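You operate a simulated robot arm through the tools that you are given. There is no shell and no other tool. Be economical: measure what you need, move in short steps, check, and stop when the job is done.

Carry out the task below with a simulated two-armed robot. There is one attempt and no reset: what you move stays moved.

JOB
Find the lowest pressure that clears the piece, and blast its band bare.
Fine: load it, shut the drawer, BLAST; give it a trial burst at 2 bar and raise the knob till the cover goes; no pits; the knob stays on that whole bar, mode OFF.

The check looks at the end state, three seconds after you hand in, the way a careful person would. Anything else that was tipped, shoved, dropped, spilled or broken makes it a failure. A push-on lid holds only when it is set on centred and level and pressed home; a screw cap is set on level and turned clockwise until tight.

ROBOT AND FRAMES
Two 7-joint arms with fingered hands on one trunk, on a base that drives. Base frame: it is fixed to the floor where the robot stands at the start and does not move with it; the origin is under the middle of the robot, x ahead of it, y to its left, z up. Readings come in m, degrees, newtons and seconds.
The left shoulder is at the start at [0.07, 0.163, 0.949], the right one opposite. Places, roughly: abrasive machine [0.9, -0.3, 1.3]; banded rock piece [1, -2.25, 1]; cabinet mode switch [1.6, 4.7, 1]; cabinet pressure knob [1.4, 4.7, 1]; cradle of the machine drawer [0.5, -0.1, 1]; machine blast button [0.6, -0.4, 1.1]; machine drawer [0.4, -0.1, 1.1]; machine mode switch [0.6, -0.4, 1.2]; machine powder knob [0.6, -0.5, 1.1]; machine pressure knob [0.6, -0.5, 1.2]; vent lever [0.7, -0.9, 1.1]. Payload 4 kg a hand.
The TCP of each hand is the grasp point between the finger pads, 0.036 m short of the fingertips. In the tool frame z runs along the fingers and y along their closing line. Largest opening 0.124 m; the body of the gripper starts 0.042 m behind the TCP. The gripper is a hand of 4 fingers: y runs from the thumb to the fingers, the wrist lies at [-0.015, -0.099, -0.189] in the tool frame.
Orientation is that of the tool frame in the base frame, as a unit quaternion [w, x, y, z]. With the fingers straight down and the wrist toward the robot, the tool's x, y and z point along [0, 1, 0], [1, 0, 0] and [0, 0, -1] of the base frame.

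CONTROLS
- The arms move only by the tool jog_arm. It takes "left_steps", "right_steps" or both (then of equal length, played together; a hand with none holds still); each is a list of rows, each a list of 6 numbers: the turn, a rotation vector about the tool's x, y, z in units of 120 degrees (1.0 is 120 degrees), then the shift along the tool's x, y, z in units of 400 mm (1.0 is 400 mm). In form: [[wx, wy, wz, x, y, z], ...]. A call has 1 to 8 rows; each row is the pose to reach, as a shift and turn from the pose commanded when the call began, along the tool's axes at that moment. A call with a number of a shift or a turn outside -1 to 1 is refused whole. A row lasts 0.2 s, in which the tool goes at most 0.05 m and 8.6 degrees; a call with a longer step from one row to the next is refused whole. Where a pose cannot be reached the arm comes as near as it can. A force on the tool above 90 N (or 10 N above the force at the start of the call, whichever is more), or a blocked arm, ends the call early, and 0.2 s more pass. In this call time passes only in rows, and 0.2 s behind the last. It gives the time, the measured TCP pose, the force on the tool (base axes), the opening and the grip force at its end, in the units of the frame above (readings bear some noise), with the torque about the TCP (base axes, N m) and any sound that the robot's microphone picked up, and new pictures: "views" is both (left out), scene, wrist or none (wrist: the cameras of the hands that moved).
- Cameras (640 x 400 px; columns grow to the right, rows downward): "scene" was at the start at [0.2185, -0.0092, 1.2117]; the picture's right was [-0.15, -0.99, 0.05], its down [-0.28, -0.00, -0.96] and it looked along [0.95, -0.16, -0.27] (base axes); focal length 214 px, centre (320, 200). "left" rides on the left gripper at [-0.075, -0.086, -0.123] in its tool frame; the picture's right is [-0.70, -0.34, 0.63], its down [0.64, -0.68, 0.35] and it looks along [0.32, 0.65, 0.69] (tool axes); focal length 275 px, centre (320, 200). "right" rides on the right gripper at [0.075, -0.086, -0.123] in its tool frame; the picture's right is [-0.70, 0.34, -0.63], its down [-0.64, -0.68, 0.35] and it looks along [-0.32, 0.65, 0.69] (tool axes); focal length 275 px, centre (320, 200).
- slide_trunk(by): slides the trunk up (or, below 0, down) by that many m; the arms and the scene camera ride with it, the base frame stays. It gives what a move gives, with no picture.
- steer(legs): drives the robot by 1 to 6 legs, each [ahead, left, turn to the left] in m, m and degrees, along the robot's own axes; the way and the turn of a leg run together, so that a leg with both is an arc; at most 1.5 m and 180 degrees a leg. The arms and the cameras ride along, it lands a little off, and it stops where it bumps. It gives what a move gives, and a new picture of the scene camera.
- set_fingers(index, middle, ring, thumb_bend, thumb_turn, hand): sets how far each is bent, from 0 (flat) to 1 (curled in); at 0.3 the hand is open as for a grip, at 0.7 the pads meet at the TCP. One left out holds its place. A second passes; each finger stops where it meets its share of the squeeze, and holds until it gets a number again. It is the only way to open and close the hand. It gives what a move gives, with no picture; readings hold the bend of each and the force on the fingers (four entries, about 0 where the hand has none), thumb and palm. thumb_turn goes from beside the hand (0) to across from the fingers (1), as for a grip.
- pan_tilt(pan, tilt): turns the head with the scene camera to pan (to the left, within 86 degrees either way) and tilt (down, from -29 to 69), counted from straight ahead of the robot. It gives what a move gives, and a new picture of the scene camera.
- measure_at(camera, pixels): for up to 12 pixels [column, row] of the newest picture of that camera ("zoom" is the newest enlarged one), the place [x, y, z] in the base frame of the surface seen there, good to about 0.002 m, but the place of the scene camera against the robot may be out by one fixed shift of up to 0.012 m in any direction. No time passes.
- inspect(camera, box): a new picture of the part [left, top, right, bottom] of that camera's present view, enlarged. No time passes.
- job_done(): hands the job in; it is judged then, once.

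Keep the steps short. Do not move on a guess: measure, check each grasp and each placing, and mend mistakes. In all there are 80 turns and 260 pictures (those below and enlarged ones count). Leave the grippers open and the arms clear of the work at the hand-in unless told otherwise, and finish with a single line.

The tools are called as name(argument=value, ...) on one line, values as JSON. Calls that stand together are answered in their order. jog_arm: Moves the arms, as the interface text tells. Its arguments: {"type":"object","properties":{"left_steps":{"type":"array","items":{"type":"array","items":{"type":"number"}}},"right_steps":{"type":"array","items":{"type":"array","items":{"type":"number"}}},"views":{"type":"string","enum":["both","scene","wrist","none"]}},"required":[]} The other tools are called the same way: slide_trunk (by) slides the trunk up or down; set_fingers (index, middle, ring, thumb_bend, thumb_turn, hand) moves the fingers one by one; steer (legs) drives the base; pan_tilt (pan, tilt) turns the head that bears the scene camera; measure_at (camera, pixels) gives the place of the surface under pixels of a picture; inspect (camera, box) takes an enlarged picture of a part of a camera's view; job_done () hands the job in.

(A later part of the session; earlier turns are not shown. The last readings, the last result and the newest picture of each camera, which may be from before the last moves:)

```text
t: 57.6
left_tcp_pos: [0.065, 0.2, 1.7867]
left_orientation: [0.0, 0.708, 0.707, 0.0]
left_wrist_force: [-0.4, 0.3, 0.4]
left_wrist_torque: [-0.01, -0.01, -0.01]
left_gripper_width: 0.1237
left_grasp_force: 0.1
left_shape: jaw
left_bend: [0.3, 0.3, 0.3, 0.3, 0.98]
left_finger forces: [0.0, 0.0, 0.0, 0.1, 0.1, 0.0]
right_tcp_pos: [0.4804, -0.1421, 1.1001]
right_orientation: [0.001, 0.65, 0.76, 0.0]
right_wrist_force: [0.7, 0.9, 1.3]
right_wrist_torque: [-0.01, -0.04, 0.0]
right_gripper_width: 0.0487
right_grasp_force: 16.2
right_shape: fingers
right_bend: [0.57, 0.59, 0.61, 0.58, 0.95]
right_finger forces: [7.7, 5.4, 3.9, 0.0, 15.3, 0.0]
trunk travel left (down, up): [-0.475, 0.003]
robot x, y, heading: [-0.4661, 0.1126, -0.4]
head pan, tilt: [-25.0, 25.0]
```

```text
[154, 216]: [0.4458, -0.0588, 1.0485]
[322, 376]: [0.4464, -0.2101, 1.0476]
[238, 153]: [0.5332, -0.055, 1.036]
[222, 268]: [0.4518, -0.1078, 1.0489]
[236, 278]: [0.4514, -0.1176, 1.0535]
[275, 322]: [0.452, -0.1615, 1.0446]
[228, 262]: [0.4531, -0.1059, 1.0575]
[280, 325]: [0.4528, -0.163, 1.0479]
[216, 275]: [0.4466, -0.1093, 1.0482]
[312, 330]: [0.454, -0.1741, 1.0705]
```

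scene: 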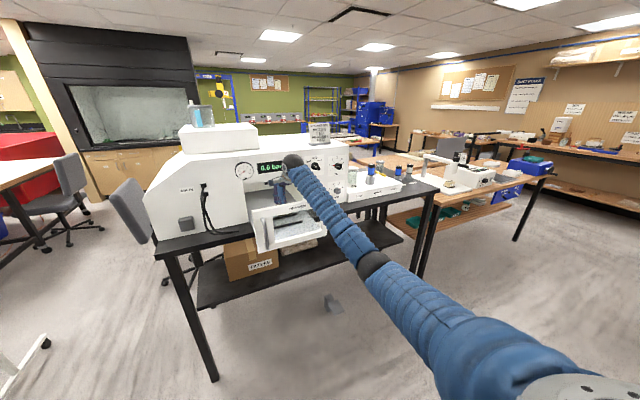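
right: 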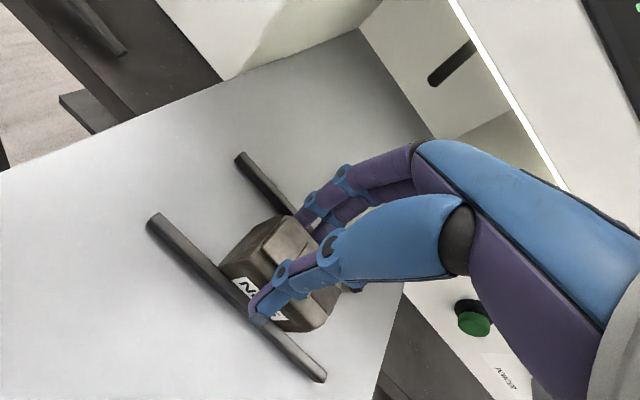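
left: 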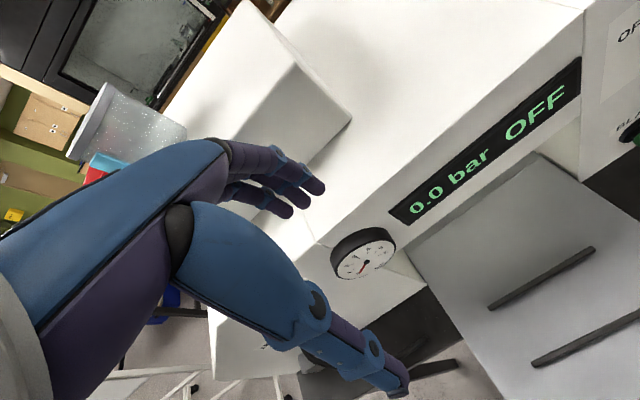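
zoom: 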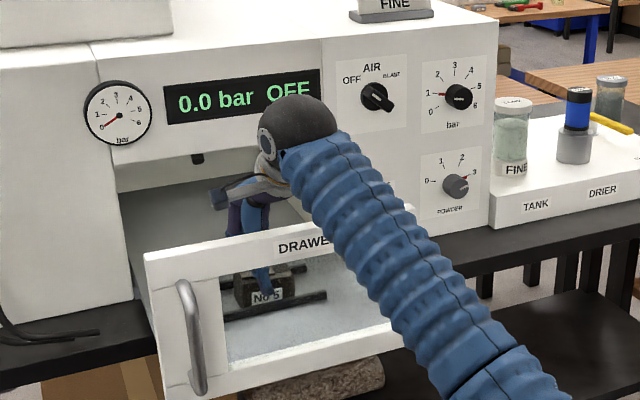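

The piece is down between the rails (front face seen below the rail top). I press 3 mm more to confirm seating.

jog_arm(right_steps=[[0, 0, 0, 0, 0, 0.005], [0, 0, 0, 0, 0, 0.01]], views="none")

```text
t: 58.2
left_tcp_pos: [0.0645, 0.2004, 1.7868]
left_orientation: [0.001, 0.707, 0.707, 0.0]
left_wrist_force: [0.2, -0.9, -0.4]
left_wrist_torque: [-0.02, 0.0, -0.02]
left_gripper_width: 0.124
left_grasp_force: 0.0
left_shape: jaw
left_bend: [0.3, 0.3, 0.3, 0.3, 0.98]
left_finger forces: [0.0, 0.1, 0.0, 0.0, 0.0, 0.0]
right_tcp_pos: [0.4788, -0.1399, 1.0984]
right_orientation: [0.002, 0.651, 0.759, 0.001]
right_wrist_force: [3.9, 2.1, 1.4]
right_wrist_torque: [-0.03, -0.22, 0.03]
right_gripper_width: 0.0487
right_grasp_force: 17.2
right_shape: fingers
right_bend: [0.57, 0.59, 0.61, 0.58, 0.95]
right_finger forces: [8.7, 6.4, 4.7, 0.0, 15.5, 0.0]
trunk travel left (down, up): [-0.475, 0.003]
robot x, y, heading: [-0.4651, 0.1194, -0.2]
head pan, tilt: [-25.0, 25.0]
```

Lag of 7 mm with little wrist force could mean the forearm rests on the bar. I look closely at both places.

inspect(camera="scene", box=[270, 170, 340, 230])

inspect(camera="right", box=[200, 200, 340, 340])

```text
6.67 times, centred on (305, 200) of scene
```

zoom: 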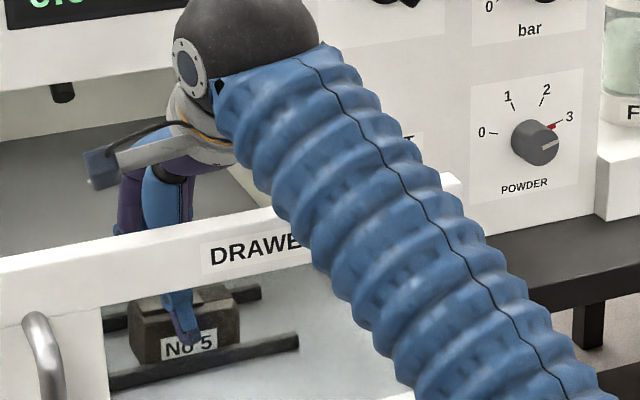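

```text
2.86 times, centred on (270, 270) of right
```

zoom: 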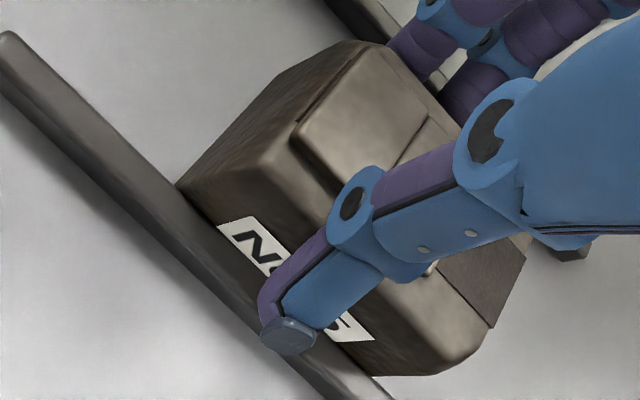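

measure_at(camera="zoom", pixels=[[360, 110], [340, 150], [400, 100], [460, 310], [440, 330], [230, 160], [195, 185], [175, 170], [490, 270]])

jog_arm(right_steps=[[0, 0, 0, 0, 0, 0.0]], views="none")

```text
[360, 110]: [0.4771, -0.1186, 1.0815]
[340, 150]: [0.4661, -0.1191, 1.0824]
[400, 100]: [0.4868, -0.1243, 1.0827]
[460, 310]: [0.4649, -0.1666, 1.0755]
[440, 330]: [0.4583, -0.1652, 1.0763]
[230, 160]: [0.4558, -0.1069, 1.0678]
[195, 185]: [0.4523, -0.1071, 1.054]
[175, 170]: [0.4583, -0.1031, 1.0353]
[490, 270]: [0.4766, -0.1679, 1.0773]
```

```text
t: 58.6
left_tcp_pos: [0.0634, 0.2009, 1.7863]
left_orientation: [0.001, 0.708, 0.707, 0.0]
left_wrist_force: [-0.2, 0.2, 0.3]
left_wrist_torque: [-0.01, -0.02, 0.0]
left_gripper_width: 0.1236
left_grasp_force: 0.0
left_shape: jaw
left_bend: [0.3, 0.3, 0.3, 0.3, 0.98]
left_finger forces: [0.0, 0.1, 0.0, 0.0, 0.0, 0.0]
right_tcp_pos: [0.4796, -0.1416, 1.0974]
right_orientation: [0.002, 0.651, 0.759, 0.001]
right_wrist_force: [4.5, 2.5, 2.1]
right_wrist_torque: [-0.04, -0.23, -0.01]
right_gripper_width: 0.0488
right_grasp_force: 17.3
right_shape: fingers
right_bend: [0.57, 0.59, 0.61, 0.58, 0.95]
right_finger forces: [8.7, 6.6, 5.0, 0.0, 15.3, 0.0]
trunk travel left (down, up): [-0.475, 0.003]
robot x, y, heading: [-0.4633, 0.1176, -0.0]
head pan, tilt: [-25.0, 25.0]
```

Block top is 41 mm above the tray floor, same as on the table: it is seated. I open the fingers.

set_fingers(hand="right", index=0.42, middle=0.42, ring=0.42, thumb_bend=0.42)

jog_arm(right_steps=[[0, 0, 0, 0, 0, -0.03], [0, 0, 0, 0, 0, -0.1], [0, 0, 0, 0, 0, -0.2], [0, 0, 0, 0, 0, -0.3], [0, 0, 0, 0, 0, -0.42]], views="wrist")

inspect(camera="right", box=[60, 180, 320, 380])

```text
t: 59.6
left_tcp_pos: [0.0693, 0.2015, 1.7842]
left_orientation: [0.0, 0.708, 0.706, 0.001]
left_wrist_force: [0.5, 0.5, 0.3]
left_wrist_torque: [-0.01, 0.01, 0.0]
left_gripper_width: 0.1239
left_grasp_force: 0.0
left_shape: jaw
left_bend: [0.3, 0.3, 0.3, 0.3, 0.98]
left_finger forces: [0.0, 0.0, 0.1, 0.1, 0.1, 0.0]
right_tcp_pos: [0.4811, -0.1414, 1.0912]
right_orientation: [-0.001, 0.651, 0.759, -0.001]
right_wrist_force: [-0.2, 0.2, 0.0]
right_wrist_torque: [0.02, 0.0, 0.01]
right_gripper_width: 0.0867
right_grasp_force: 0.0
right_shape: fingers
right_bend: [0.42, 0.42, 0.42, 0.42, 0.97]
right_finger forces: [0.0, 0.1, 0.0, 0.1, 0.0, 0.0]
trunk travel left (down, up): [-0.475, 0.003]
robot x, y, heading: [-0.4664, 0.1183, -0.2]
head pan, tilt: [-25.0, 25.0]
```

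```text
t: 60.9
left_tcp_pos: [0.0686, 0.1995, 1.7847]
left_orientation: [0.001, 0.708, 0.707, 0.0]
left_wrist_force: [-0.4, -0.4, -0.2]
left_wrist_torque: [-0.02, -0.02, -0.01]
left_gripper_width: 0.1241
left_grasp_force: 0.0
left_shape: jaw
left_bend: [0.3, 0.3, 0.3, 0.3, 0.98]
left_finger forces: [0.0, 0.0, 0.1, 0.1, 0.0, 0.0]
right_tcp_pos: [0.4835, -0.141, 1.2601]
right_orientation: [0.0, 0.65, 0.76, -0.001]
right_wrist_force: [0.6, -0.2, -0.5]
right_wrist_torque: [-0.04, 0.0, 0.0]
right_gripper_width: 0.0867
right_grasp_force: 0.0
right_shape: fingers
right_bend: [0.42, 0.42, 0.42, 0.42, 0.97]
right_finger forces: [0.0, 0.0, 0.1, 0.0, 0.0, 0.0]
trunk travel left (down, up): [-0.475, 0.003]
robot x, y, heading: [-0.4635, 0.1171, -0.4]
head pan, tilt: [-25.0, 25.0]
```

right: 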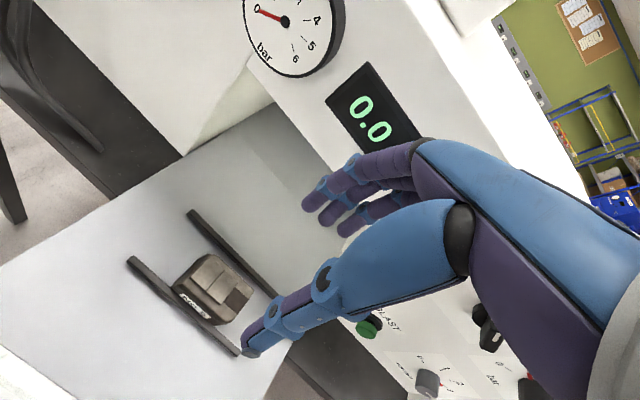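

```text
2.00 times, centred on (190, 280) of right
```

zoom: 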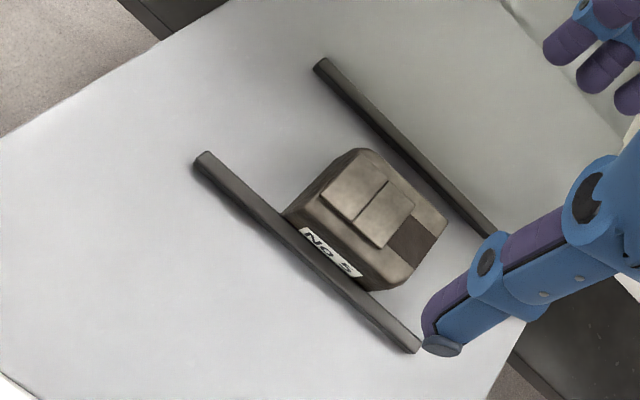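

The piece sits nicely between the rails, label front, band up. I lift the hand out and draw it back in front of the drawer.

jog_arm(right_steps=[[0, 0, 0, 0, 0, -0.1], [0, 0, 0, 0, 0, -0.2], [0, 0, 0.02, 0.015, -0.1, -0.22], [0, 0, 0.03, 0.03, -0.22, -0.22], [0, 0, 0.04, 0.05, -0.34, -0.22], [0, 0, 0.05, 0.07, -0.46, -0.22], [0, 0, 0.06, 0.09, -0.58, -0.22], [0, 0, 0.0725, 0.105, -0.69, -0.22]], views="none")

slide_trunk(by=-0.25)

set_fingers(hand="right", index=0.9, middle=0.9, ring=0.9, thumb_bend=0.5)

pan_tilt(pan=-15, tilt=20)

```text
t: 62.6
left_tcp_pos: [0.068, 0.1996, 1.7855]
left_orientation: [-0.001, 0.708, 0.706, 0.0]
left_wrist_force: [-0.5, 0.1, -0.6]
left_wrist_torque: [0.0, -0.02, -0.04]
left_gripper_width: 0.1237
left_grasp_force: 0.1
left_shape: jaw
left_bend: [0.3, 0.3, 0.3, 0.3, 0.98]
left_finger forces: [0.0, 0.1, 0.0, 0.1, 0.0, 0.0]
right_tcp_pos: [0.2018, -0.1415, 1.3494]
right_orientation: [0.0, 0.706, 0.708, 0.0]
right_wrist_force: [-0.1, -0.1, 0.3]
right_wrist_torque: [0.02, -0.04, 0.03]
right_gripper_width: 0.0872
right_grasp_force: 0.1
right_shape: fingers
right_bend: [0.42, 0.42, 0.42, 0.42, 0.97]
right_finger forces: [0.1, 0.0, 0.0, 0.0, 0.1, 0.1]
trunk travel left (down, up): [-0.475, 0.003]
robot x, y, heading: [-0.4673, 0.1185, 0.0]
head pan, tilt: [-25.0, 25.0]
```

```text
t: 65.2
left_tcp_pos: [0.0685, 0.1991, 1.5352]
left_orientation: [0.0, 0.708, 0.706, 0.0]
left_wrist_force: [0.2, 0.3, 0.0]
left_wrist_torque: [0.0, 0.03, -0.01]
left_gripper_width: 0.1237
left_grasp_force: 0.1
left_shape: jaw
left_bend: [0.3, 0.3, 0.3, 0.3, 0.98]
left_finger forces: [0.0, 0.0, 0.0, 0.1, 0.0, 0.1]
right_tcp_pos: [0.203, -0.1424, 1.1008]
right_orientation: [0.0, 0.707, 0.707, 0.0]
right_wrist_force: [0.5, -0.1, 1.0]
right_wrist_torque: [-0.01, -0.01, 0.0]
right_gripper_width: 0.0869
right_grasp_force: 0.1
right_shape: fingers
right_bend: [0.42, 0.42, 0.42, 0.42, 0.97]
right_finger forces: [0.0, 0.1, 0.1, 0.1, 0.1, 0.1]
trunk travel left (down, up): [-0.225, 0.253]
robot x, y, heading: [-0.4678, 0.1172, 0.1]
head pan, tilt: [-25.0, 25.0]
```

```text
t: 66.2
left_tcp_pos: [0.0697, 0.1985, 1.5341]
left_orientation: [-0.001, 0.708, 0.706, -0.001]
left_wrist_force: [0.1, -0.2, 0.5]
left_wrist_torque: [-0.01, 0.0, 0.01]
left_gripper_width: 0.1238
left_grasp_force: 0.1
left_shape: jaw
left_bend: [0.3, 0.3, 0.3, 0.3, 0.98]
left_finger forces: [0.0, 0.1, 0.0, 0.0, 0.0, 0.0]
right_tcp_pos: [0.2032, -0.1423, 1.0987]
right_orientation: [0.0, 0.707, 0.708, -0.001]
right_wrist_force: [-0.4, -0.9, -0.9]
right_wrist_torque: [-0.03, 0.03, 0.0]
right_gripper_width: 0.0395
right_grasp_force: 0.1
right_shape: fingers
right_bend: [0.88, 0.9, 0.9, 0.48, 0.97]
right_finger forces: [0.0, 0.0, 0.0, 0.0, 0.0, 0.0]
trunk travel left (down, up): [-0.225, 0.253]
robot x, y, heading: [-0.4631, 0.1191, -0.2]
head pan, tilt: [-25.0, 25.0]
```

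```text
t: 67.0
left_tcp_pos: [0.0696, 0.199, 1.5348]
left_orientation: [-0.001, 0.708, 0.707, 0.0]
left_wrist_force: [-0.3, -1.0, 1.0]
left_wrist_torque: [0.02, 0.04, -0.01]
left_gripper_width: 0.1238
left_grasp_force: 0.1
left_shape: jaw
left_bend: [0.3, 0.3, 0.3, 0.3, 0.98]
left_finger forces: [0.0, 0.0, 0.0, 0.1, 0.0, 0.0]
right_tcp_pos: [0.2036, -0.1421, 1.0987]
right_orientation: [0.0, 0.706, 0.708, -0.001]
right_wrist_force: [-0.4, -0.4, -0.2]
right_wrist_torque: [0.01, -0.06, 0.03]
right_gripper_width: 0.0408
right_grasp_force: 0.0
right_shape: fingers
right_bend: [0.88, 0.9, 0.9, 0.48, 0.97]
right_finger forces: [0.1, 0.0, 0.0, 0.1, 0.1, 0.1]
trunk travel left (down, up): [-0.225, 0.253]
robot x, y, heading: [-0.4645, 0.1152, -0.2]
head pan, tilt: [-15.0, 20.0]
```

scene: 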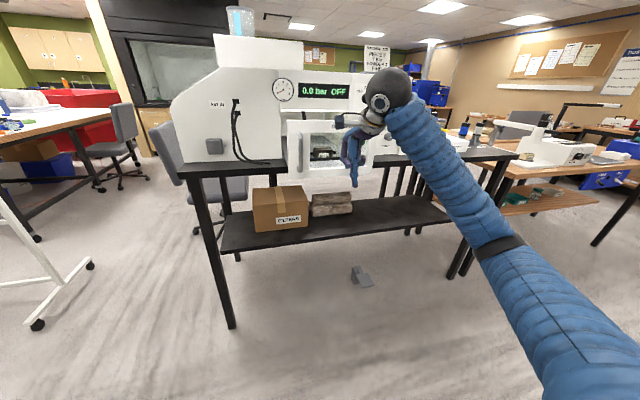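

The fist is in front of the drawer bar (x 0.32). I drive 0.04 m closer, then push slowly by the arm.

steer(legs=[[0.04, 0, 0.2]])

jog_arm(right_steps=[[0, 0, 0, 0, 0.05, 0], [0, 0, 0, 0, 0.1, 0], [0, 0, 0, 0, 0.15, 0], [0, 0, 0, 0, 0.2, 0], [0, 0, 0, 0, 0.25, 0], [0, 0, 0, 0, 0.3, 0]], views="scene")

```text
t: 67.8
left_tcp_pos: [0.1124, 0.2014, 1.5329]
left_orientation: [-0.001, 0.706, 0.708, -0.002]
left_wrist_force: [0.5, 0.1, -0.5]
left_wrist_torque: [0.0, 0.06, -0.01]
left_gripper_width: 0.1238
left_grasp_force: 0.1
left_shape: jaw
left_bend: [0.3, 0.3, 0.3, 0.3, 0.98]
left_finger forces: [0.0, 0.0, 0.0, 0.0, 0.1, 0.0]
right_tcp_pos: [0.2462, -0.1394, 1.097]
right_orientation: [-0.001, 0.705, 0.709, -0.001]
right_wrist_force: [0.0, 0.3, -0.8]
right_wrist_torque: [0.0, 0.02, -0.03]
right_gripper_width: 0.0412
right_grasp_force: 0.0
right_shape: fingers
right_bend: [0.89, 0.9, 0.9, 0.48, 0.97]
right_finger forces: [0.0, 0.0, 0.1, 0.0, 0.0, 0.0]
trunk travel left (down, up): [-0.225, 0.253]
robot x, y, heading: [-0.4255, 0.1194, 0.1]
head pan, tilt: [-15.0, 20.0]
```

scene: 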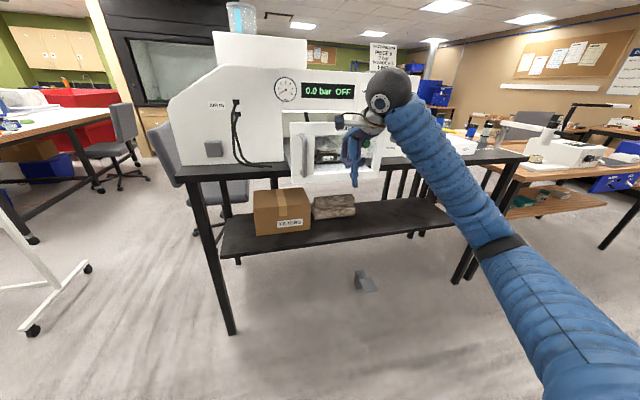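

```text
t: 69.2
left_tcp_pos: [0.1096, 0.2016, 1.5327]
left_orientation: [-0.001, 0.707, 0.708, -0.001]
left_wrist_force: [0.5, 0.3, -0.3]
left_wrist_torque: [-0.01, 0.0, -0.02]
left_gripper_width: 0.1237
left_grasp_force: 0.0
left_shape: jaw
left_bend: [0.3, 0.3, 0.3, 0.3, 0.98]
left_finger forces: [0.0, 0.1, 0.1, 0.1, 0.1, 0.0]
right_tcp_pos: [0.3638, -0.1408, 1.0965]
right_orientation: [-0.001, 0.705, 0.709, -0.001]
right_wrist_force: [0.0, 0.6, -0.1]
right_wrist_torque: [-0.03, -0.01, -0.02]
right_gripper_width: 0.0423
right_grasp_force: 0.0
right_shape: fingers
right_bend: [0.89, 0.9, 0.9, 0.48, 0.97]
right_finger forces: [0.0, 0.0, 0.0, 0.0, 0.1, 0.0]
trunk travel left (down, up): [-0.225, 0.253]
robot x, y, heading: [-0.4237, 0.1204, 0.1]
head pan, tilt: [-15.0, 20.0]
```

scene: 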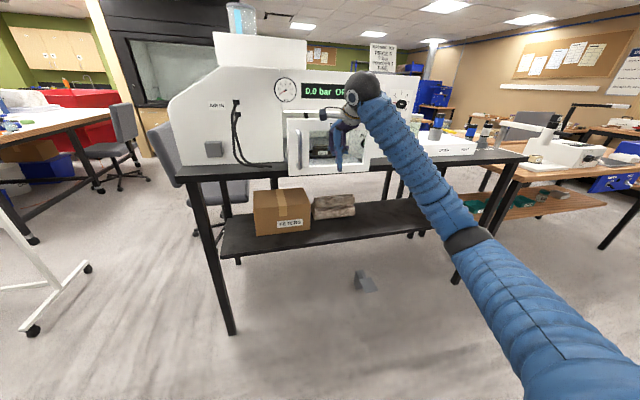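

Check whether the drawer has moved with the hand.

inspect(camera="scene", box=[270, 80, 410, 190])

measure_at(camera="scene", pixels=[[296, 122], [320, 121], [328, 170], [371, 165], [293, 168], [340, 120]])

```text
3.64 times, centred on (340, 135) of scene
```

zoom: 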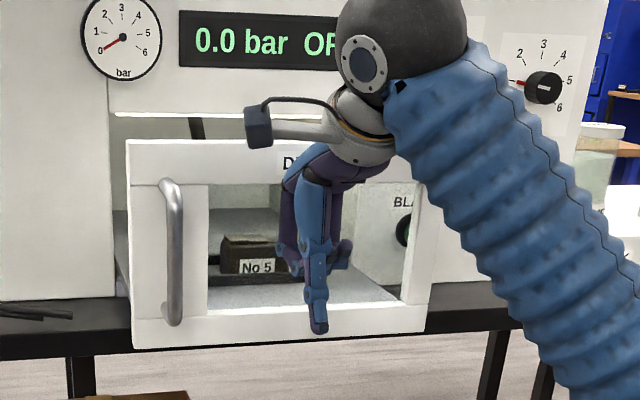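

```text
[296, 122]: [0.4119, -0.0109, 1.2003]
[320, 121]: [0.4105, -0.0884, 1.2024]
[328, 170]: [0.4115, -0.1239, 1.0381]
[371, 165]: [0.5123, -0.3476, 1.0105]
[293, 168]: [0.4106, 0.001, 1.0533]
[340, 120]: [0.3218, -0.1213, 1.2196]
```

The drawer moved in to x 0.411 with almost no force. I push on: drive 0.1 m ahead, then jog.

steer(legs=[[0.09, 0, 0]])

jog_arm(right_steps=[[0, 0, 0, 0, 0.05, 0], [0, 0, 0, 0, 0.1, 0], [0, 0, 0, 0, 0.14, 0], [0, 0, 0, 0, 0.17, 0], [0, 0, 0, 0, 0.2, 0], [0, 0, 0, 0, 0.23, 0]], views="scene")

inspect(camera="scene", box=[250, 60, 430, 190])

```text
t: 70.3
left_tcp_pos: [0.2029, 0.201, 1.5323]
left_orientation: [-0.002, 0.706, 0.708, -0.001]
left_wrist_force: [0.0, 0.5, -0.7]
left_wrist_torque: [-0.01, 0.03, -0.01]
left_gripper_width: 0.1237
left_grasp_force: 0.1
left_shape: jaw
left_bend: [0.3, 0.3, 0.3, 0.3, 0.98]
left_finger forces: [0.0, 0.1, 0.0, 0.1, 0.0, 0.0]
right_tcp_pos: [0.4543, -0.1399, 1.096]
right_orientation: [-0.001, 0.705, 0.709, -0.001]
right_wrist_force: [1.1, 0.7, -0.1]
right_wrist_torque: [0.0, 0.03, 0.02]
right_gripper_width: 0.0424
right_grasp_force: 0.1
right_shape: fingers
right_bend: [0.89, 0.9, 0.9, 0.48, 0.98]
right_finger forces: [0.1, 0.0, 0.0, 0.1, 0.1, 0.1]
trunk travel left (down, up): [-0.225, 0.253]
robot x, y, heading: [-0.3355, 0.1185, 0.1]
head pan, tilt: [-15.0, 20.0]
```

scene: 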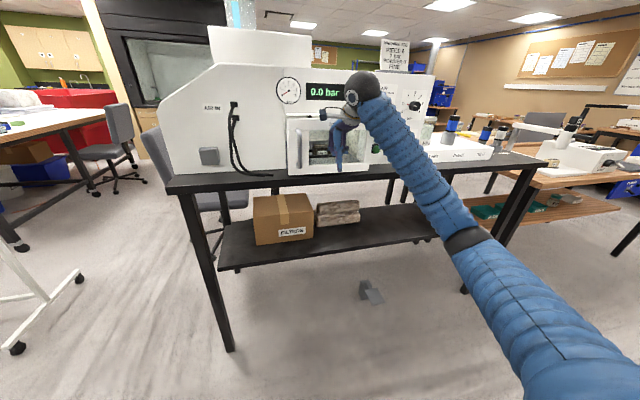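

```text
t: 71.7
left_tcp_pos: [0.2001, 0.1997, 1.5336]
left_orientation: [-0.001, 0.707, 0.707, -0.001]
left_wrist_force: [-0.5, -0.4, -0.2]
left_wrist_torque: [-0.02, -0.01, -0.03]
left_gripper_width: 0.1239
left_grasp_force: 0.0
left_shape: jaw
left_bend: [0.3, 0.3, 0.3, 0.3, 0.98]
left_finger forces: [0.0, 0.1, 0.0, 0.0, 0.0, 0.1]
right_tcp_pos: [0.5431, -0.1402, 1.0955]
right_orientation: [-0.001, 0.705, 0.709, -0.001]
right_wrist_force: [-4.7, 0.4, -1.9]
right_wrist_torque: [-0.01, -0.33, -0.06]
right_gripper_width: 0.043
right_grasp_force: 3.2
right_shape: fingers
right_bend: [0.89, 0.9, 0.9, 0.48, 0.98]
right_finger forces: [0.1, 5.4, 0.1, 0.0, 0.0, 0.1]
trunk travel left (down, up): [-0.225, 0.253]
robot x, y, heading: [-0.3353, 0.1207, -0.3]
head pan, tilt: [-15.0, 20.0]
```

scene: 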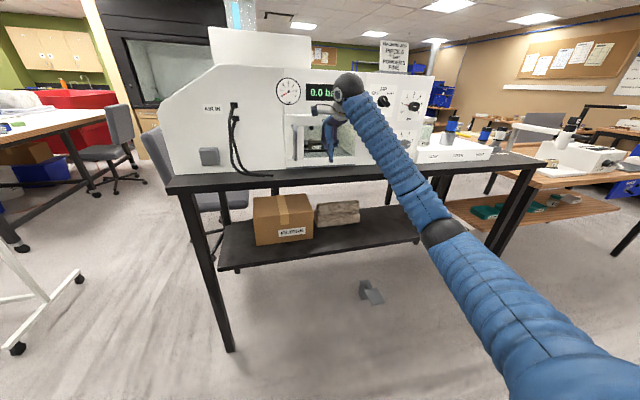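

```text
3.08 times, centred on (340, 125) of scene
```

zoom: 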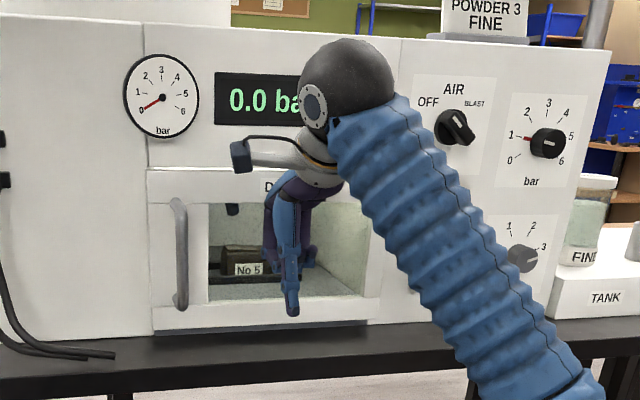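

It looks almost flush. I push a bit more until firmly blocked and measure.

jog_arm(right_steps=[[0, 0, 0, 0, 0.015, 0], [0, 0, 0, 0, 0.03, 0], [0, 0, 0, 0, 0.045, 0]], views="none")

inspect(camera="scene", box=[270, 80, 390, 180])

measure_at(camera="zoom", pixels=[[80, 140], [160, 155], [60, 200], [60, 330], [150, 345], [450, 310], [480, 200], [480, 250], [120, 230]])

```text
t: 72.2
left_tcp_pos: [0.1948, 0.1976, 1.5349]
left_orientation: [0.0, 0.708, 0.706, 0.0]
left_wrist_force: [0.5, -0.1, -0.3]
left_wrist_torque: [0.0, 0.03, -0.01]
left_gripper_width: 0.124
left_grasp_force: 0.1
left_shape: jaw
left_bend: [0.3, 0.3, 0.3, 0.3, 0.98]
left_finger forces: [0.1, 0.0, 0.0, 0.0, 0.1, 0.0]
right_tcp_pos: [0.5439, -0.1405, 1.097]
right_orientation: [-0.002, 0.704, 0.71, -0.004]
right_wrist_force: [-49.3, 1.5, -4.7]
right_wrist_torque: [-0.05, -3.25, -0.41]
right_gripper_width: 0.0432
right_grasp_force: 24.8
right_shape: fingers
right_bend: [0.89, 0.9, 0.9, 0.48, 0.98]
right_finger forces: [0.0, 50.0, 0.0, 0.0, 0.0, 0.0]
trunk travel left (down, up): [-0.225, 0.253]
robot x, y, heading: [-0.3371, 0.1212, 0.1]
head pan, tilt: [-15.0, 20.0]
stopped in row 2 (right hand): the force on the tool passed its limit at 103 N (the readings are from after the stop); the commanded pose is now the measured one
```

```text
4.00 times, centred on (330, 130) of scene
```

zoom: 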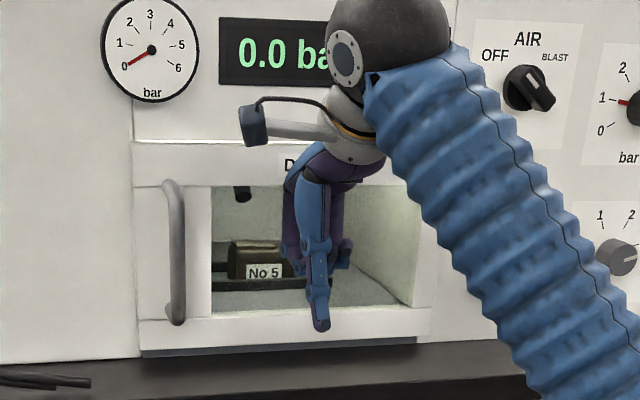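

```text
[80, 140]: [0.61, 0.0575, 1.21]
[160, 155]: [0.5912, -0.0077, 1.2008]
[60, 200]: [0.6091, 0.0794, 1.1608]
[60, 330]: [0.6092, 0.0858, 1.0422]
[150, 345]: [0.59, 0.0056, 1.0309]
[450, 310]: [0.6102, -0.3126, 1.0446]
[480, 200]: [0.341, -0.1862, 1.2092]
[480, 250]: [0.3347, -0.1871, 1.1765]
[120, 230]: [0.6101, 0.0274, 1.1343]
```

Drawer front stands 19 mm proud of the face, exactly its plate thickness: shut and blocked. I withdraw the hand and move right in front of the knobs.

jog_arm(right_steps=[[0, 0, 0, 0, -0.05, 0], [0, 0, 0, 0, -0.15, 0], [0, 0, 0, 0, -0.27, 0], [0, 0, 0, 0, -0.39, 0]], views="none")

steer(legs=[[-0.1, -0.36, 0]])

pan_tilt(pan=-10, tilt=8)

inspect(camera="scene", box=[220, 100, 420, 230])

```text
t: 73.2
left_tcp_pos: [0.1967, 0.2, 1.5348]
left_orientation: [0.0, 0.706, 0.708, 0.0]
left_wrist_force: [-0.1, 0.2, -0.3]
left_wrist_torque: [0.03, -0.01, 0.01]
left_gripper_width: 0.1238
left_grasp_force: 0.1
left_shape: jaw
left_bend: [0.3, 0.3, 0.3, 0.3, 0.98]
left_finger forces: [0.0, 0.0, 0.0, 0.0, 0.0, 0.1]
right_tcp_pos: [0.3902, -0.1401, 1.0978]
right_orientation: [-0.003, 0.704, 0.71, -0.005]
right_wrist_force: [-0.6, -0.1, -0.3]
right_wrist_torque: [0.01, -0.04, 0.04]
right_gripper_width: 0.0434
right_grasp_force: 0.1
right_shape: fingers
right_bend: [0.89, 0.9, 0.9, 0.48, 0.98]
right_finger forces: [0.0, 0.0, 0.0, 0.0, 0.0, 0.1]
trunk travel left (down, up): [-0.225, 0.253]
robot x, y, heading: [-0.3377, 0.1128, 0.1]
head pan, tilt: [-15.0, 20.0]
```

```text
t: 75.6
left_tcp_pos: [0.0987, -0.1606, 1.5338]
left_orientation: [-0.002, 0.709, 0.706, 0.0]
left_wrist_force: [-1.0, -0.2, 0.0]
left_wrist_torque: [0.02, -0.02, 0.02]
left_gripper_width: 0.1239
left_grasp_force: 0.1
left_shape: jaw
left_bend: [0.3, 0.3, 0.3, 0.3, 0.98]
left_finger forces: [0.0, 0.0, 0.0, 0.0, 0.0, 0.1]
right_tcp_pos: [0.291, -0.501, 1.0969]
right_orientation: [-0.002, 0.705, 0.709, -0.005]
right_wrist_force: [0.4, -0.1, -0.9]
right_wrist_torque: [0.03, 0.0, -0.04]
right_gripper_width: 0.0432
right_grasp_force: 0.1
right_shape: fingers
right_bend: [0.89, 0.9, 0.9, 0.48, 0.98]
right_finger forces: [0.1, 0.0, 0.0, 0.0, 0.1, 0.1]
trunk travel left (down, up): [-0.225, 0.253]
robot x, y, heading: [-0.4357, -0.2384, -0.6]
head pan, tilt: [-15.0, 20.0]
```

scene: 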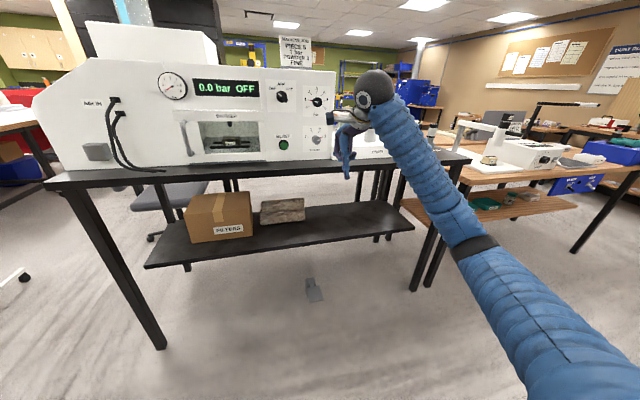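

```text
t: 76.3
left_tcp_pos: [0.0985, -0.1574, 1.5346]
left_orientation: [0.0, 0.708, 0.706, -0.001]
left_wrist_force: [0.5, -0.9, 0.3]
left_wrist_torque: [-0.01, 0.02, -0.01]
left_gripper_width: 0.1237
left_grasp_force: 0.1
left_shape: jaw
left_bend: [0.3, 0.3, 0.3, 0.3, 0.98]
left_finger forces: [0.0, 0.0, 0.0, 0.0, 0.0, 0.1]
right_tcp_pos: [0.2918, -0.4988, 1.0965]
right_orientation: [-0.003, 0.705, 0.709, -0.005]
right_wrist_force: [0.0, -0.1, 0.7]
right_wrist_torque: [-0.01, -0.01, 0.05]
right_gripper_width: 0.0432
right_grasp_force: 0.0
right_shape: fingers
right_bend: [0.89, 0.9, 0.9, 0.48, 0.98]
right_finger forces: [0.0, 0.0, 0.0, 0.0, 0.0, 0.0]
trunk travel left (down, up): [-0.225, 0.253]
robot x, y, heading: [-0.434, -0.2391, -0.4]
head pan, tilt: [-10.0, 8.0]
```

scene: 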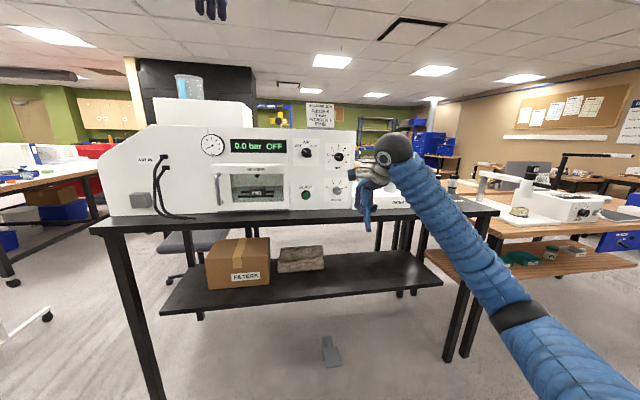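

```text
3.08 times, centred on (320, 165) of scene
```

zoom: 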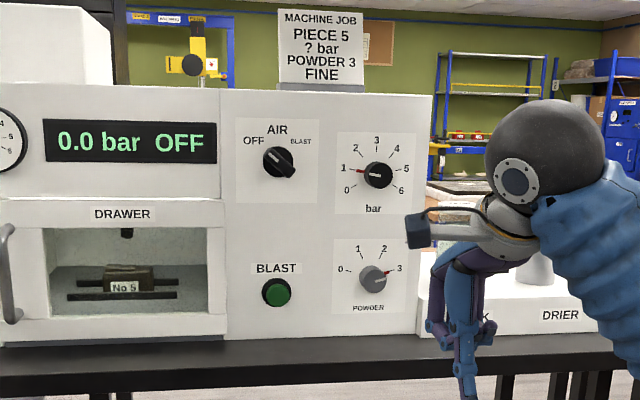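

inspect(camera="scene", box=[290, 130, 355, 208])

measure_at(camera="zoom", pixels=[[218, 120], [205, 145], [245, 140], [405, 140], [385, 130], [420, 160], [390, 180], [230, 340], [395, 310], [320, 200], [380, 132], [320, 100]])

```text
5.13 times, centred on (322, 169) of scene
```

zoom: 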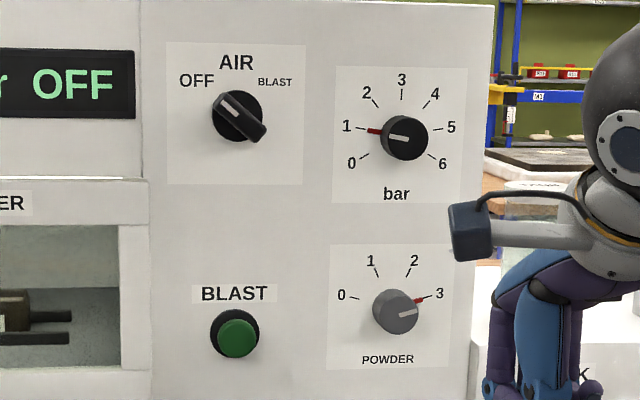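

```text
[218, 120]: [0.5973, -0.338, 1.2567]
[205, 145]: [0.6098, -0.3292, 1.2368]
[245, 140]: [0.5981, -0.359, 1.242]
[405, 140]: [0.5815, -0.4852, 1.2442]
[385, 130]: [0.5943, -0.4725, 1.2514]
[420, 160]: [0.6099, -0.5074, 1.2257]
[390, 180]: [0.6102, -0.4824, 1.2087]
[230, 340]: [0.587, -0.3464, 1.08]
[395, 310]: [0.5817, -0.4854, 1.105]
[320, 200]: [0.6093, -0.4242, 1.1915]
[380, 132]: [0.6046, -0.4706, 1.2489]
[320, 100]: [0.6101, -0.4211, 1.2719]
```

Now I can read: pressure pointer at 1, powder at 3, mode pointing OFF. Pressure knob about (0.582–0.61, −0.485, 1.245), 28 mm round. I pitch the right hand forward by 90° so the fingers point at the panel.

jog_arm(right_steps=[[-0.07, 0, 0, 0, 0, -0.04], [-0.14, 0, 0, 0, 0, -0.08], [-0.21, 0, 0, 0, 0, -0.12], [-0.28, 0, 0, 0, 0, -0.16], [-0.35, 0, 0, 0, 0, -0.2], [-0.42, 0, 0, 0, 0, -0.24], [-0.49, 0, 0, 0, 0, -0.3], [-0.56, 0, 0, 0, 0, -0.36]], views="none")

jog_arm(right_steps=[[-0.065, 0, 0, 0, 0, 0], [-0.13, 0, 0, 0, 0, 0], [-0.19, 0, 0, 0, 0, 0]], views="both")

set_fingers(hand="right", index=0.42, middle=0.45, ring=0.42, thumb_bend=0.45)

```text
t: 78.1
left_tcp_pos: [0.0989, -0.1595, 1.5338]
left_orientation: [-0.001, 0.708, 0.706, -0.002]
left_wrist_force: [0.4, 0.2, -0.5]
left_wrist_torque: [-0.01, 0.0, 0.0]
left_gripper_width: 0.1238
left_grasp_force: 0.0
left_shape: jaw
left_bend: [0.3, 0.3, 0.3, 0.3, 0.98]
left_finger forces: [0.0, 0.1, 0.0, 0.0, 0.1, 0.1]
right_tcp_pos: [0.2925, -0.4992, 1.2405]
right_orientation: [0.389, 0.589, 0.593, 0.388]
right_wrist_force: [0.2, -0.8, 0.6]
right_wrist_torque: [-0.04, 0.02, 0.0]
right_gripper_width: 0.0434
right_grasp_force: 0.0
right_shape: fingers
right_bend: [0.89, 0.9, 0.9, 0.48, 0.98]
right_finger forces: [0.1, 0.0, 0.1, 0.0, 0.0, 0.0]
trunk travel left (down, up): [-0.225, 0.253]
robot x, y, heading: [-0.4328, -0.2399, -0.4]
head pan, tilt: [-10.0, 8.0]
```

```text
t: 78.9
left_tcp_pos: [0.0988, -0.1584, 1.5328]
left_orientation: [-0.001, 0.709, 0.705, -0.001]
left_wrist_force: [-0.6, -0.6, -0.3]
left_wrist_torque: [0.0, 0.02, 0.01]
left_gripper_width: 0.124
left_grasp_force: 0.1
left_shape: jaw
left_bend: [0.3, 0.3, 0.3, 0.3, 0.98]
left_finger forces: [0.1, 0.0, 0.0, 0.0, 0.1, 0.0]
right_tcp_pos: [0.2922, -0.4995, 1.2404]
right_orientation: [0.497, 0.501, 0.505, 0.497]
right_wrist_force: [1.2, -0.1, 0.1]
right_wrist_torque: [0.0, -0.01, -0.03]
right_gripper_width: 0.0434
right_grasp_force: 0.0
right_shape: fingers
right_bend: [0.89, 0.9, 0.9, 0.48, 0.98]
right_finger forces: [0.1, 0.0, 0.0, 0.0, 0.0, 0.0]
trunk travel left (down, up): [-0.225, 0.253]
robot x, y, heading: [-0.4346, -0.2386, -0.1]
head pan, tilt: [-10.0, 8.0]
```

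scene: 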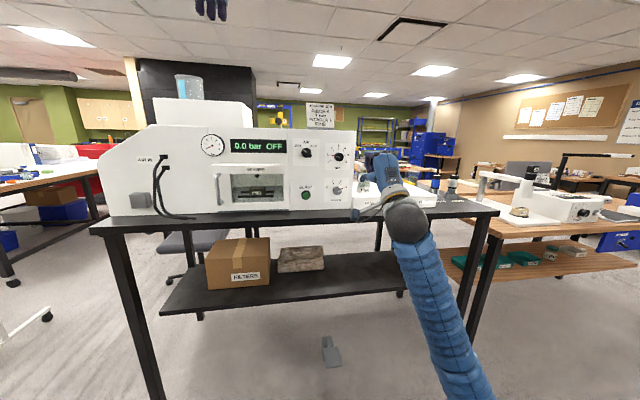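
right: 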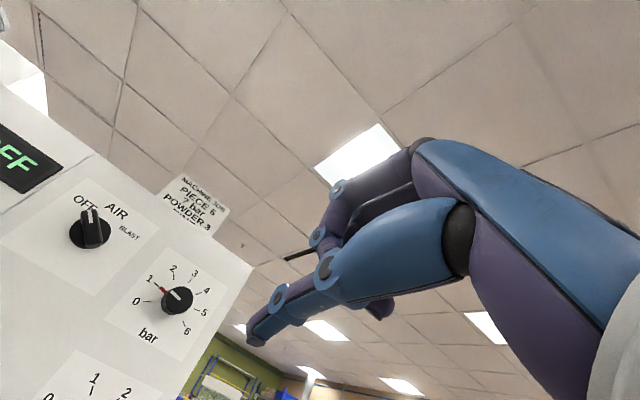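

```text
t: 79.9
left_tcp_pos: [0.0978, -0.1589, 1.5334]
left_orientation: [0.0, 0.708, 0.706, 0.0]
left_wrist_force: [0.5, -0.2, -0.7]
left_wrist_torque: [0.02, 0.01, -0.01]
left_gripper_width: 0.1239
left_grasp_force: 0.1
left_shape: jaw
left_bend: [0.3, 0.3, 0.3, 0.3, 0.98]
left_finger forces: [0.0, 0.1, 0.0, 0.0, 0.0, 0.1]
right_tcp_pos: [0.2932, -0.4991, 1.2394]
right_orientation: [0.497, 0.5, 0.505, 0.498]
right_wrist_force: [-0.1, 0.0, -0.2]
right_wrist_torque: [0.03, 0.01, 0.01]
right_gripper_width: 0.0822
right_grasp_force: 0.0
right_shape: fingers
right_bend: [0.42, 0.45, 0.42, 0.45, 0.98]
right_finger forces: [0.0, 0.1, 0.1, 0.1, 0.0, 0.0]
trunk travel left (down, up): [-0.225, 0.253]
robot x, y, heading: [-0.4374, -0.2396, -0.3]
head pan, tilt: [-10.0, 8.0]
```

The wrist camera sees the knobs well. I measure them there.

measure_at(camera="right", pixels=[[177, 300], [190, 300], [170, 312], [165, 292], [184, 290], [90, 232], [95, 222], [92, 245], [78, 232], [105, 232], [215, 290]])

inspect(camera="right", box=[40, 180, 240, 360])

```text
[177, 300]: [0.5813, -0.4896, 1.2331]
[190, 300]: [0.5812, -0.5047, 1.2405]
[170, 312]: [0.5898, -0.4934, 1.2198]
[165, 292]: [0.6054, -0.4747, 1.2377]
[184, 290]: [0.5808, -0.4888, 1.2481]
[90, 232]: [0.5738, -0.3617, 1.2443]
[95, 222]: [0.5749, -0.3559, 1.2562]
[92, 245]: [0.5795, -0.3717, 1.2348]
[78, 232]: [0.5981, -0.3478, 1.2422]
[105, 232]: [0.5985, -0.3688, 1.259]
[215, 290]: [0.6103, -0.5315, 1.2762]
```

```text
2.22 times, centred on (140, 270) of right
```

zoom: 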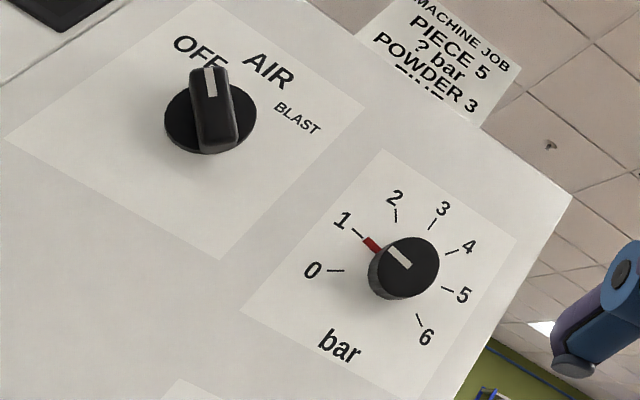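

From the wrist camera: pressure knob centre about (−0.4905, 1.2365), front face x 0.581, panel x 0.610. I drive 0.18 m ahead and read the pose.

steer(legs=[[0.18, 0.0, 0.3]])

jog_arm(right_steps=[[0, 0, 0, 0.01, 0, 0.02]], views="wrist")

inspect(camera="right", box=[40, 160, 320, 380])

```text
t: 81.5
left_tcp_pos: [0.2827, -0.157, 1.5325]
left_orientation: [-0.002, 0.707, 0.708, -0.001]
left_wrist_force: [1.3, 0.2, -0.1]
left_wrist_torque: [-0.01, 0.06, 0.03]
left_gripper_width: 0.1237
left_grasp_force: 0.0
left_shape: jaw
left_bend: [0.3, 0.3, 0.3, 0.3, 0.98]
left_finger forces: [0.0, 0.0, 0.0, 0.0, 0.0, 0.0]
right_tcp_pos: [0.4768, -0.4966, 1.2381]
right_orientation: [0.495, 0.5, 0.506, 0.498]
right_wrist_force: [0.8, -0.8, 0.4]
right_wrist_torque: [0.04, -0.03, 0.01]
right_gripper_width: 0.0825
right_grasp_force: 0.0
right_shape: fingers
right_bend: [0.42, 0.45, 0.42, 0.45, 0.98]
right_finger forces: [0.0, 0.1, 0.0, 0.0, 0.0, 0.0]
trunk travel left (down, up): [-0.225, 0.253]
robot x, y, heading: [-0.2538, -0.2425, 0.2]
head pan, tilt: [-10.0, 8.0]
```

scene: 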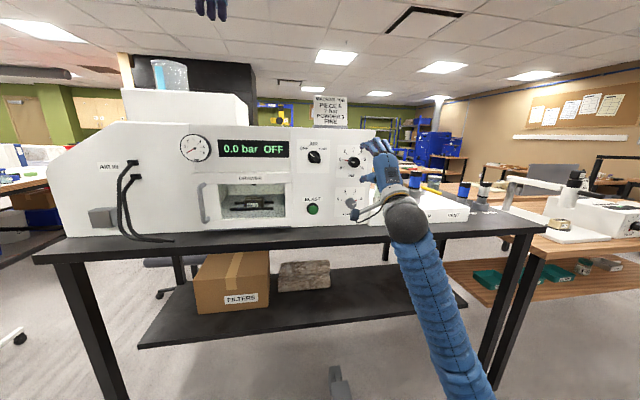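

```text
t: 81.8
left_tcp_pos: [0.279, -0.1565, 1.5327]
left_orientation: [-0.001, 0.706, 0.708, 0.0]
left_wrist_force: [-0.4, -0.7, -0.5]
left_wrist_torque: [-0.02, 0.0, 0.0]
left_gripper_width: 0.1237
left_grasp_force: 0.1
left_shape: jaw
left_bend: [0.3, 0.3, 0.3, 0.3, 0.98]
left_finger forces: [0.1, 0.1, 0.0, 0.0, 0.0, 0.1]
right_tcp_pos: [0.4827, -0.4932, 1.2394]
right_orientation: [0.496, 0.5, 0.506, 0.498]
right_wrist_force: [1.0, 0.2, 0.1]
right_wrist_torque: [-0.01, 0.02, 0.01]
right_gripper_width: 0.0825
right_grasp_force: 0.1
right_shape: fingers
right_bend: [0.42, 0.45, 0.42, 0.45, 0.98]
right_finger forces: [0.0, 0.0, 0.1, 0.0, 0.1, 0.1]
trunk travel left (down, up): [-0.225, 0.253]
robot x, y, heading: [-0.2544, -0.2373, -0.0]
head pan, tilt: [-10.0, 8.0]
```

right: 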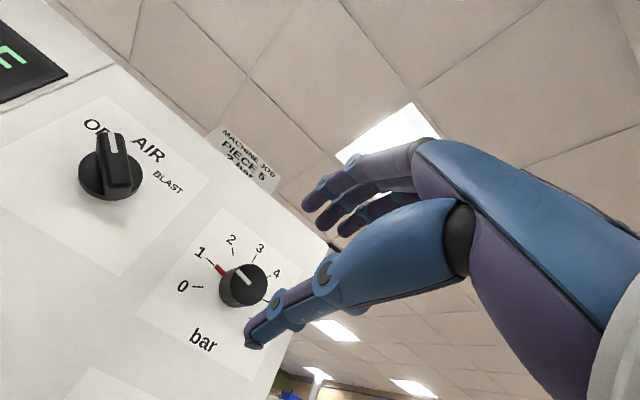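

```text
1.82 times, centred on (180, 270) of right
```

zoom: 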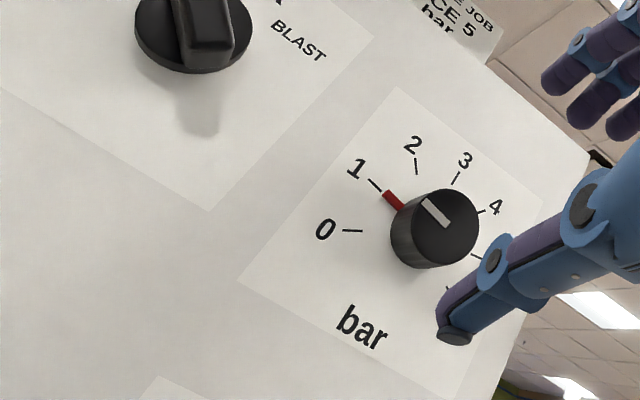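

measure_at(camera="zoom", pixels=[[445, 225], [408, 220], [474, 228], [450, 193], [440, 258], [194, 25], [215, 10], [400, 240]])

measure_at(camera="right", pixels=[[111, 140], [113, 180], [108, 160], [82, 178], [140, 178], [110, 150]])

```text
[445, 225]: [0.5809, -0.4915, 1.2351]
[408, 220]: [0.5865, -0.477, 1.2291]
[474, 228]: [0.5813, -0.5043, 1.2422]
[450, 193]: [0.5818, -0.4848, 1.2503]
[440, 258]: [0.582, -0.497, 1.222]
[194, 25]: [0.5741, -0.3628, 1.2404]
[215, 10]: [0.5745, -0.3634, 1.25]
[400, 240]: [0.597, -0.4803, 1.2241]
```

```text
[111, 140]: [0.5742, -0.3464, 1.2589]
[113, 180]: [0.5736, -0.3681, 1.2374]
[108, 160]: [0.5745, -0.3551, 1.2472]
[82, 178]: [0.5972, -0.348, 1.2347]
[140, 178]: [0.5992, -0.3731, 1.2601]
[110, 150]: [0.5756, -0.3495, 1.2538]
```

Knob centre (−0.491, 1.236). I advance the open pinch over the knob to TCP x 0.567.

jog_arm(right_steps=[[0, 0, 0, 0.006, -0.008, 0.08], [0, 0, 0, 0.006, -0.008, 0.15], [0, 0, 0, 0.006, -0.008, 0.21]], views="both")

inspect(camera="right", box=[140, 180, 380, 380])

inspect(camera="scene", box=[300, 110, 430, 220])

```text
t: 82.7
left_tcp_pos: [0.2796, -0.1554, 1.5337]
left_orientation: [-0.001, 0.706, 0.708, -0.001]
left_wrist_force: [-0.7, -0.2, -0.3]
left_wrist_torque: [0.01, -0.02, 0.01]
left_gripper_width: 0.1239
left_grasp_force: 0.0
left_shape: jaw
left_bend: [0.3, 0.3, 0.3, 0.3, 0.98]
left_finger forces: [0.0, 0.0, 0.1, 0.0, 0.0, 0.0]
right_tcp_pos: [0.5684, -0.4896, 1.2363]
right_orientation: [0.497, 0.499, 0.505, 0.499]
right_wrist_force: [-1.2, 0.1, 0.9]
right_wrist_torque: [0.01, -0.05, -0.03]
right_gripper_width: 0.0825
right_grasp_force: 0.4
right_shape: fingers
right_bend: [0.42, 0.45, 0.42, 0.45, 0.98]
right_finger forces: [0.0, 0.6, 0.1, 0.0, 0.0, 0.0]
trunk travel left (down, up): [-0.225, 0.253]
robot x, y, heading: [-0.2556, -0.2413, -0.1]
head pan, tilt: [-10.0, 8.0]
```

scene: 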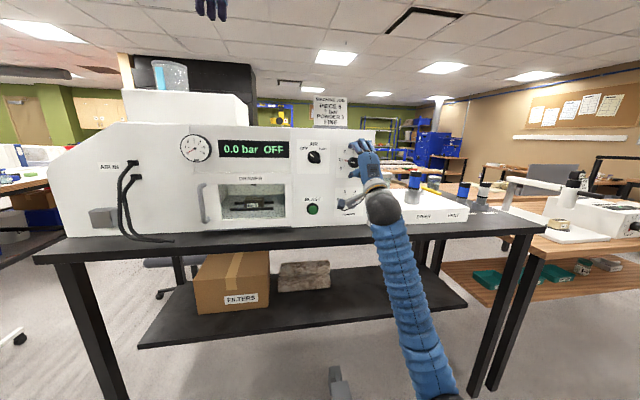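
right: 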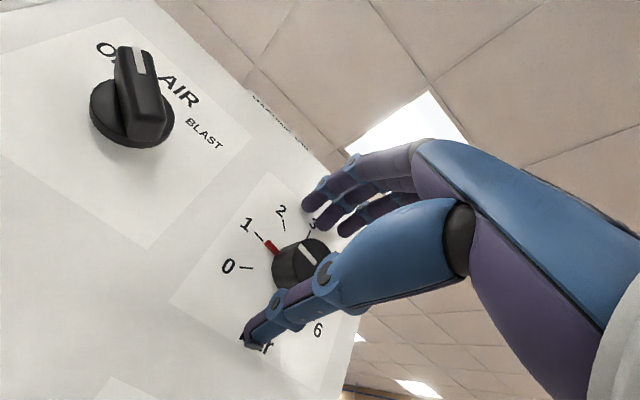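

```text
2.00 times, centred on (260, 280) of right
```

zoom: 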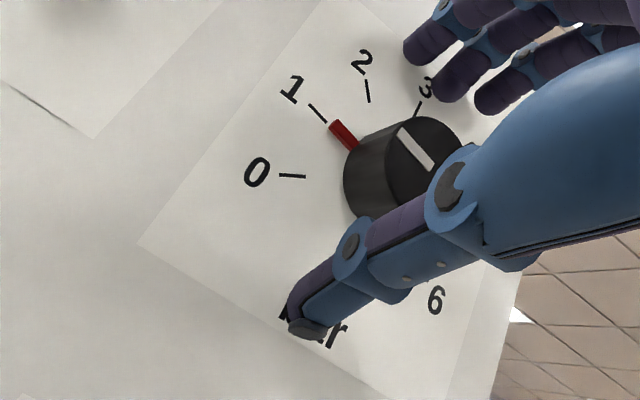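

```text
3.64 times, centred on (365, 165) of scene
```

zoom: 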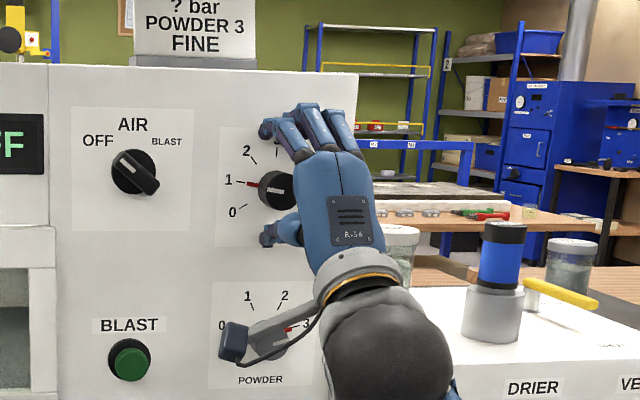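

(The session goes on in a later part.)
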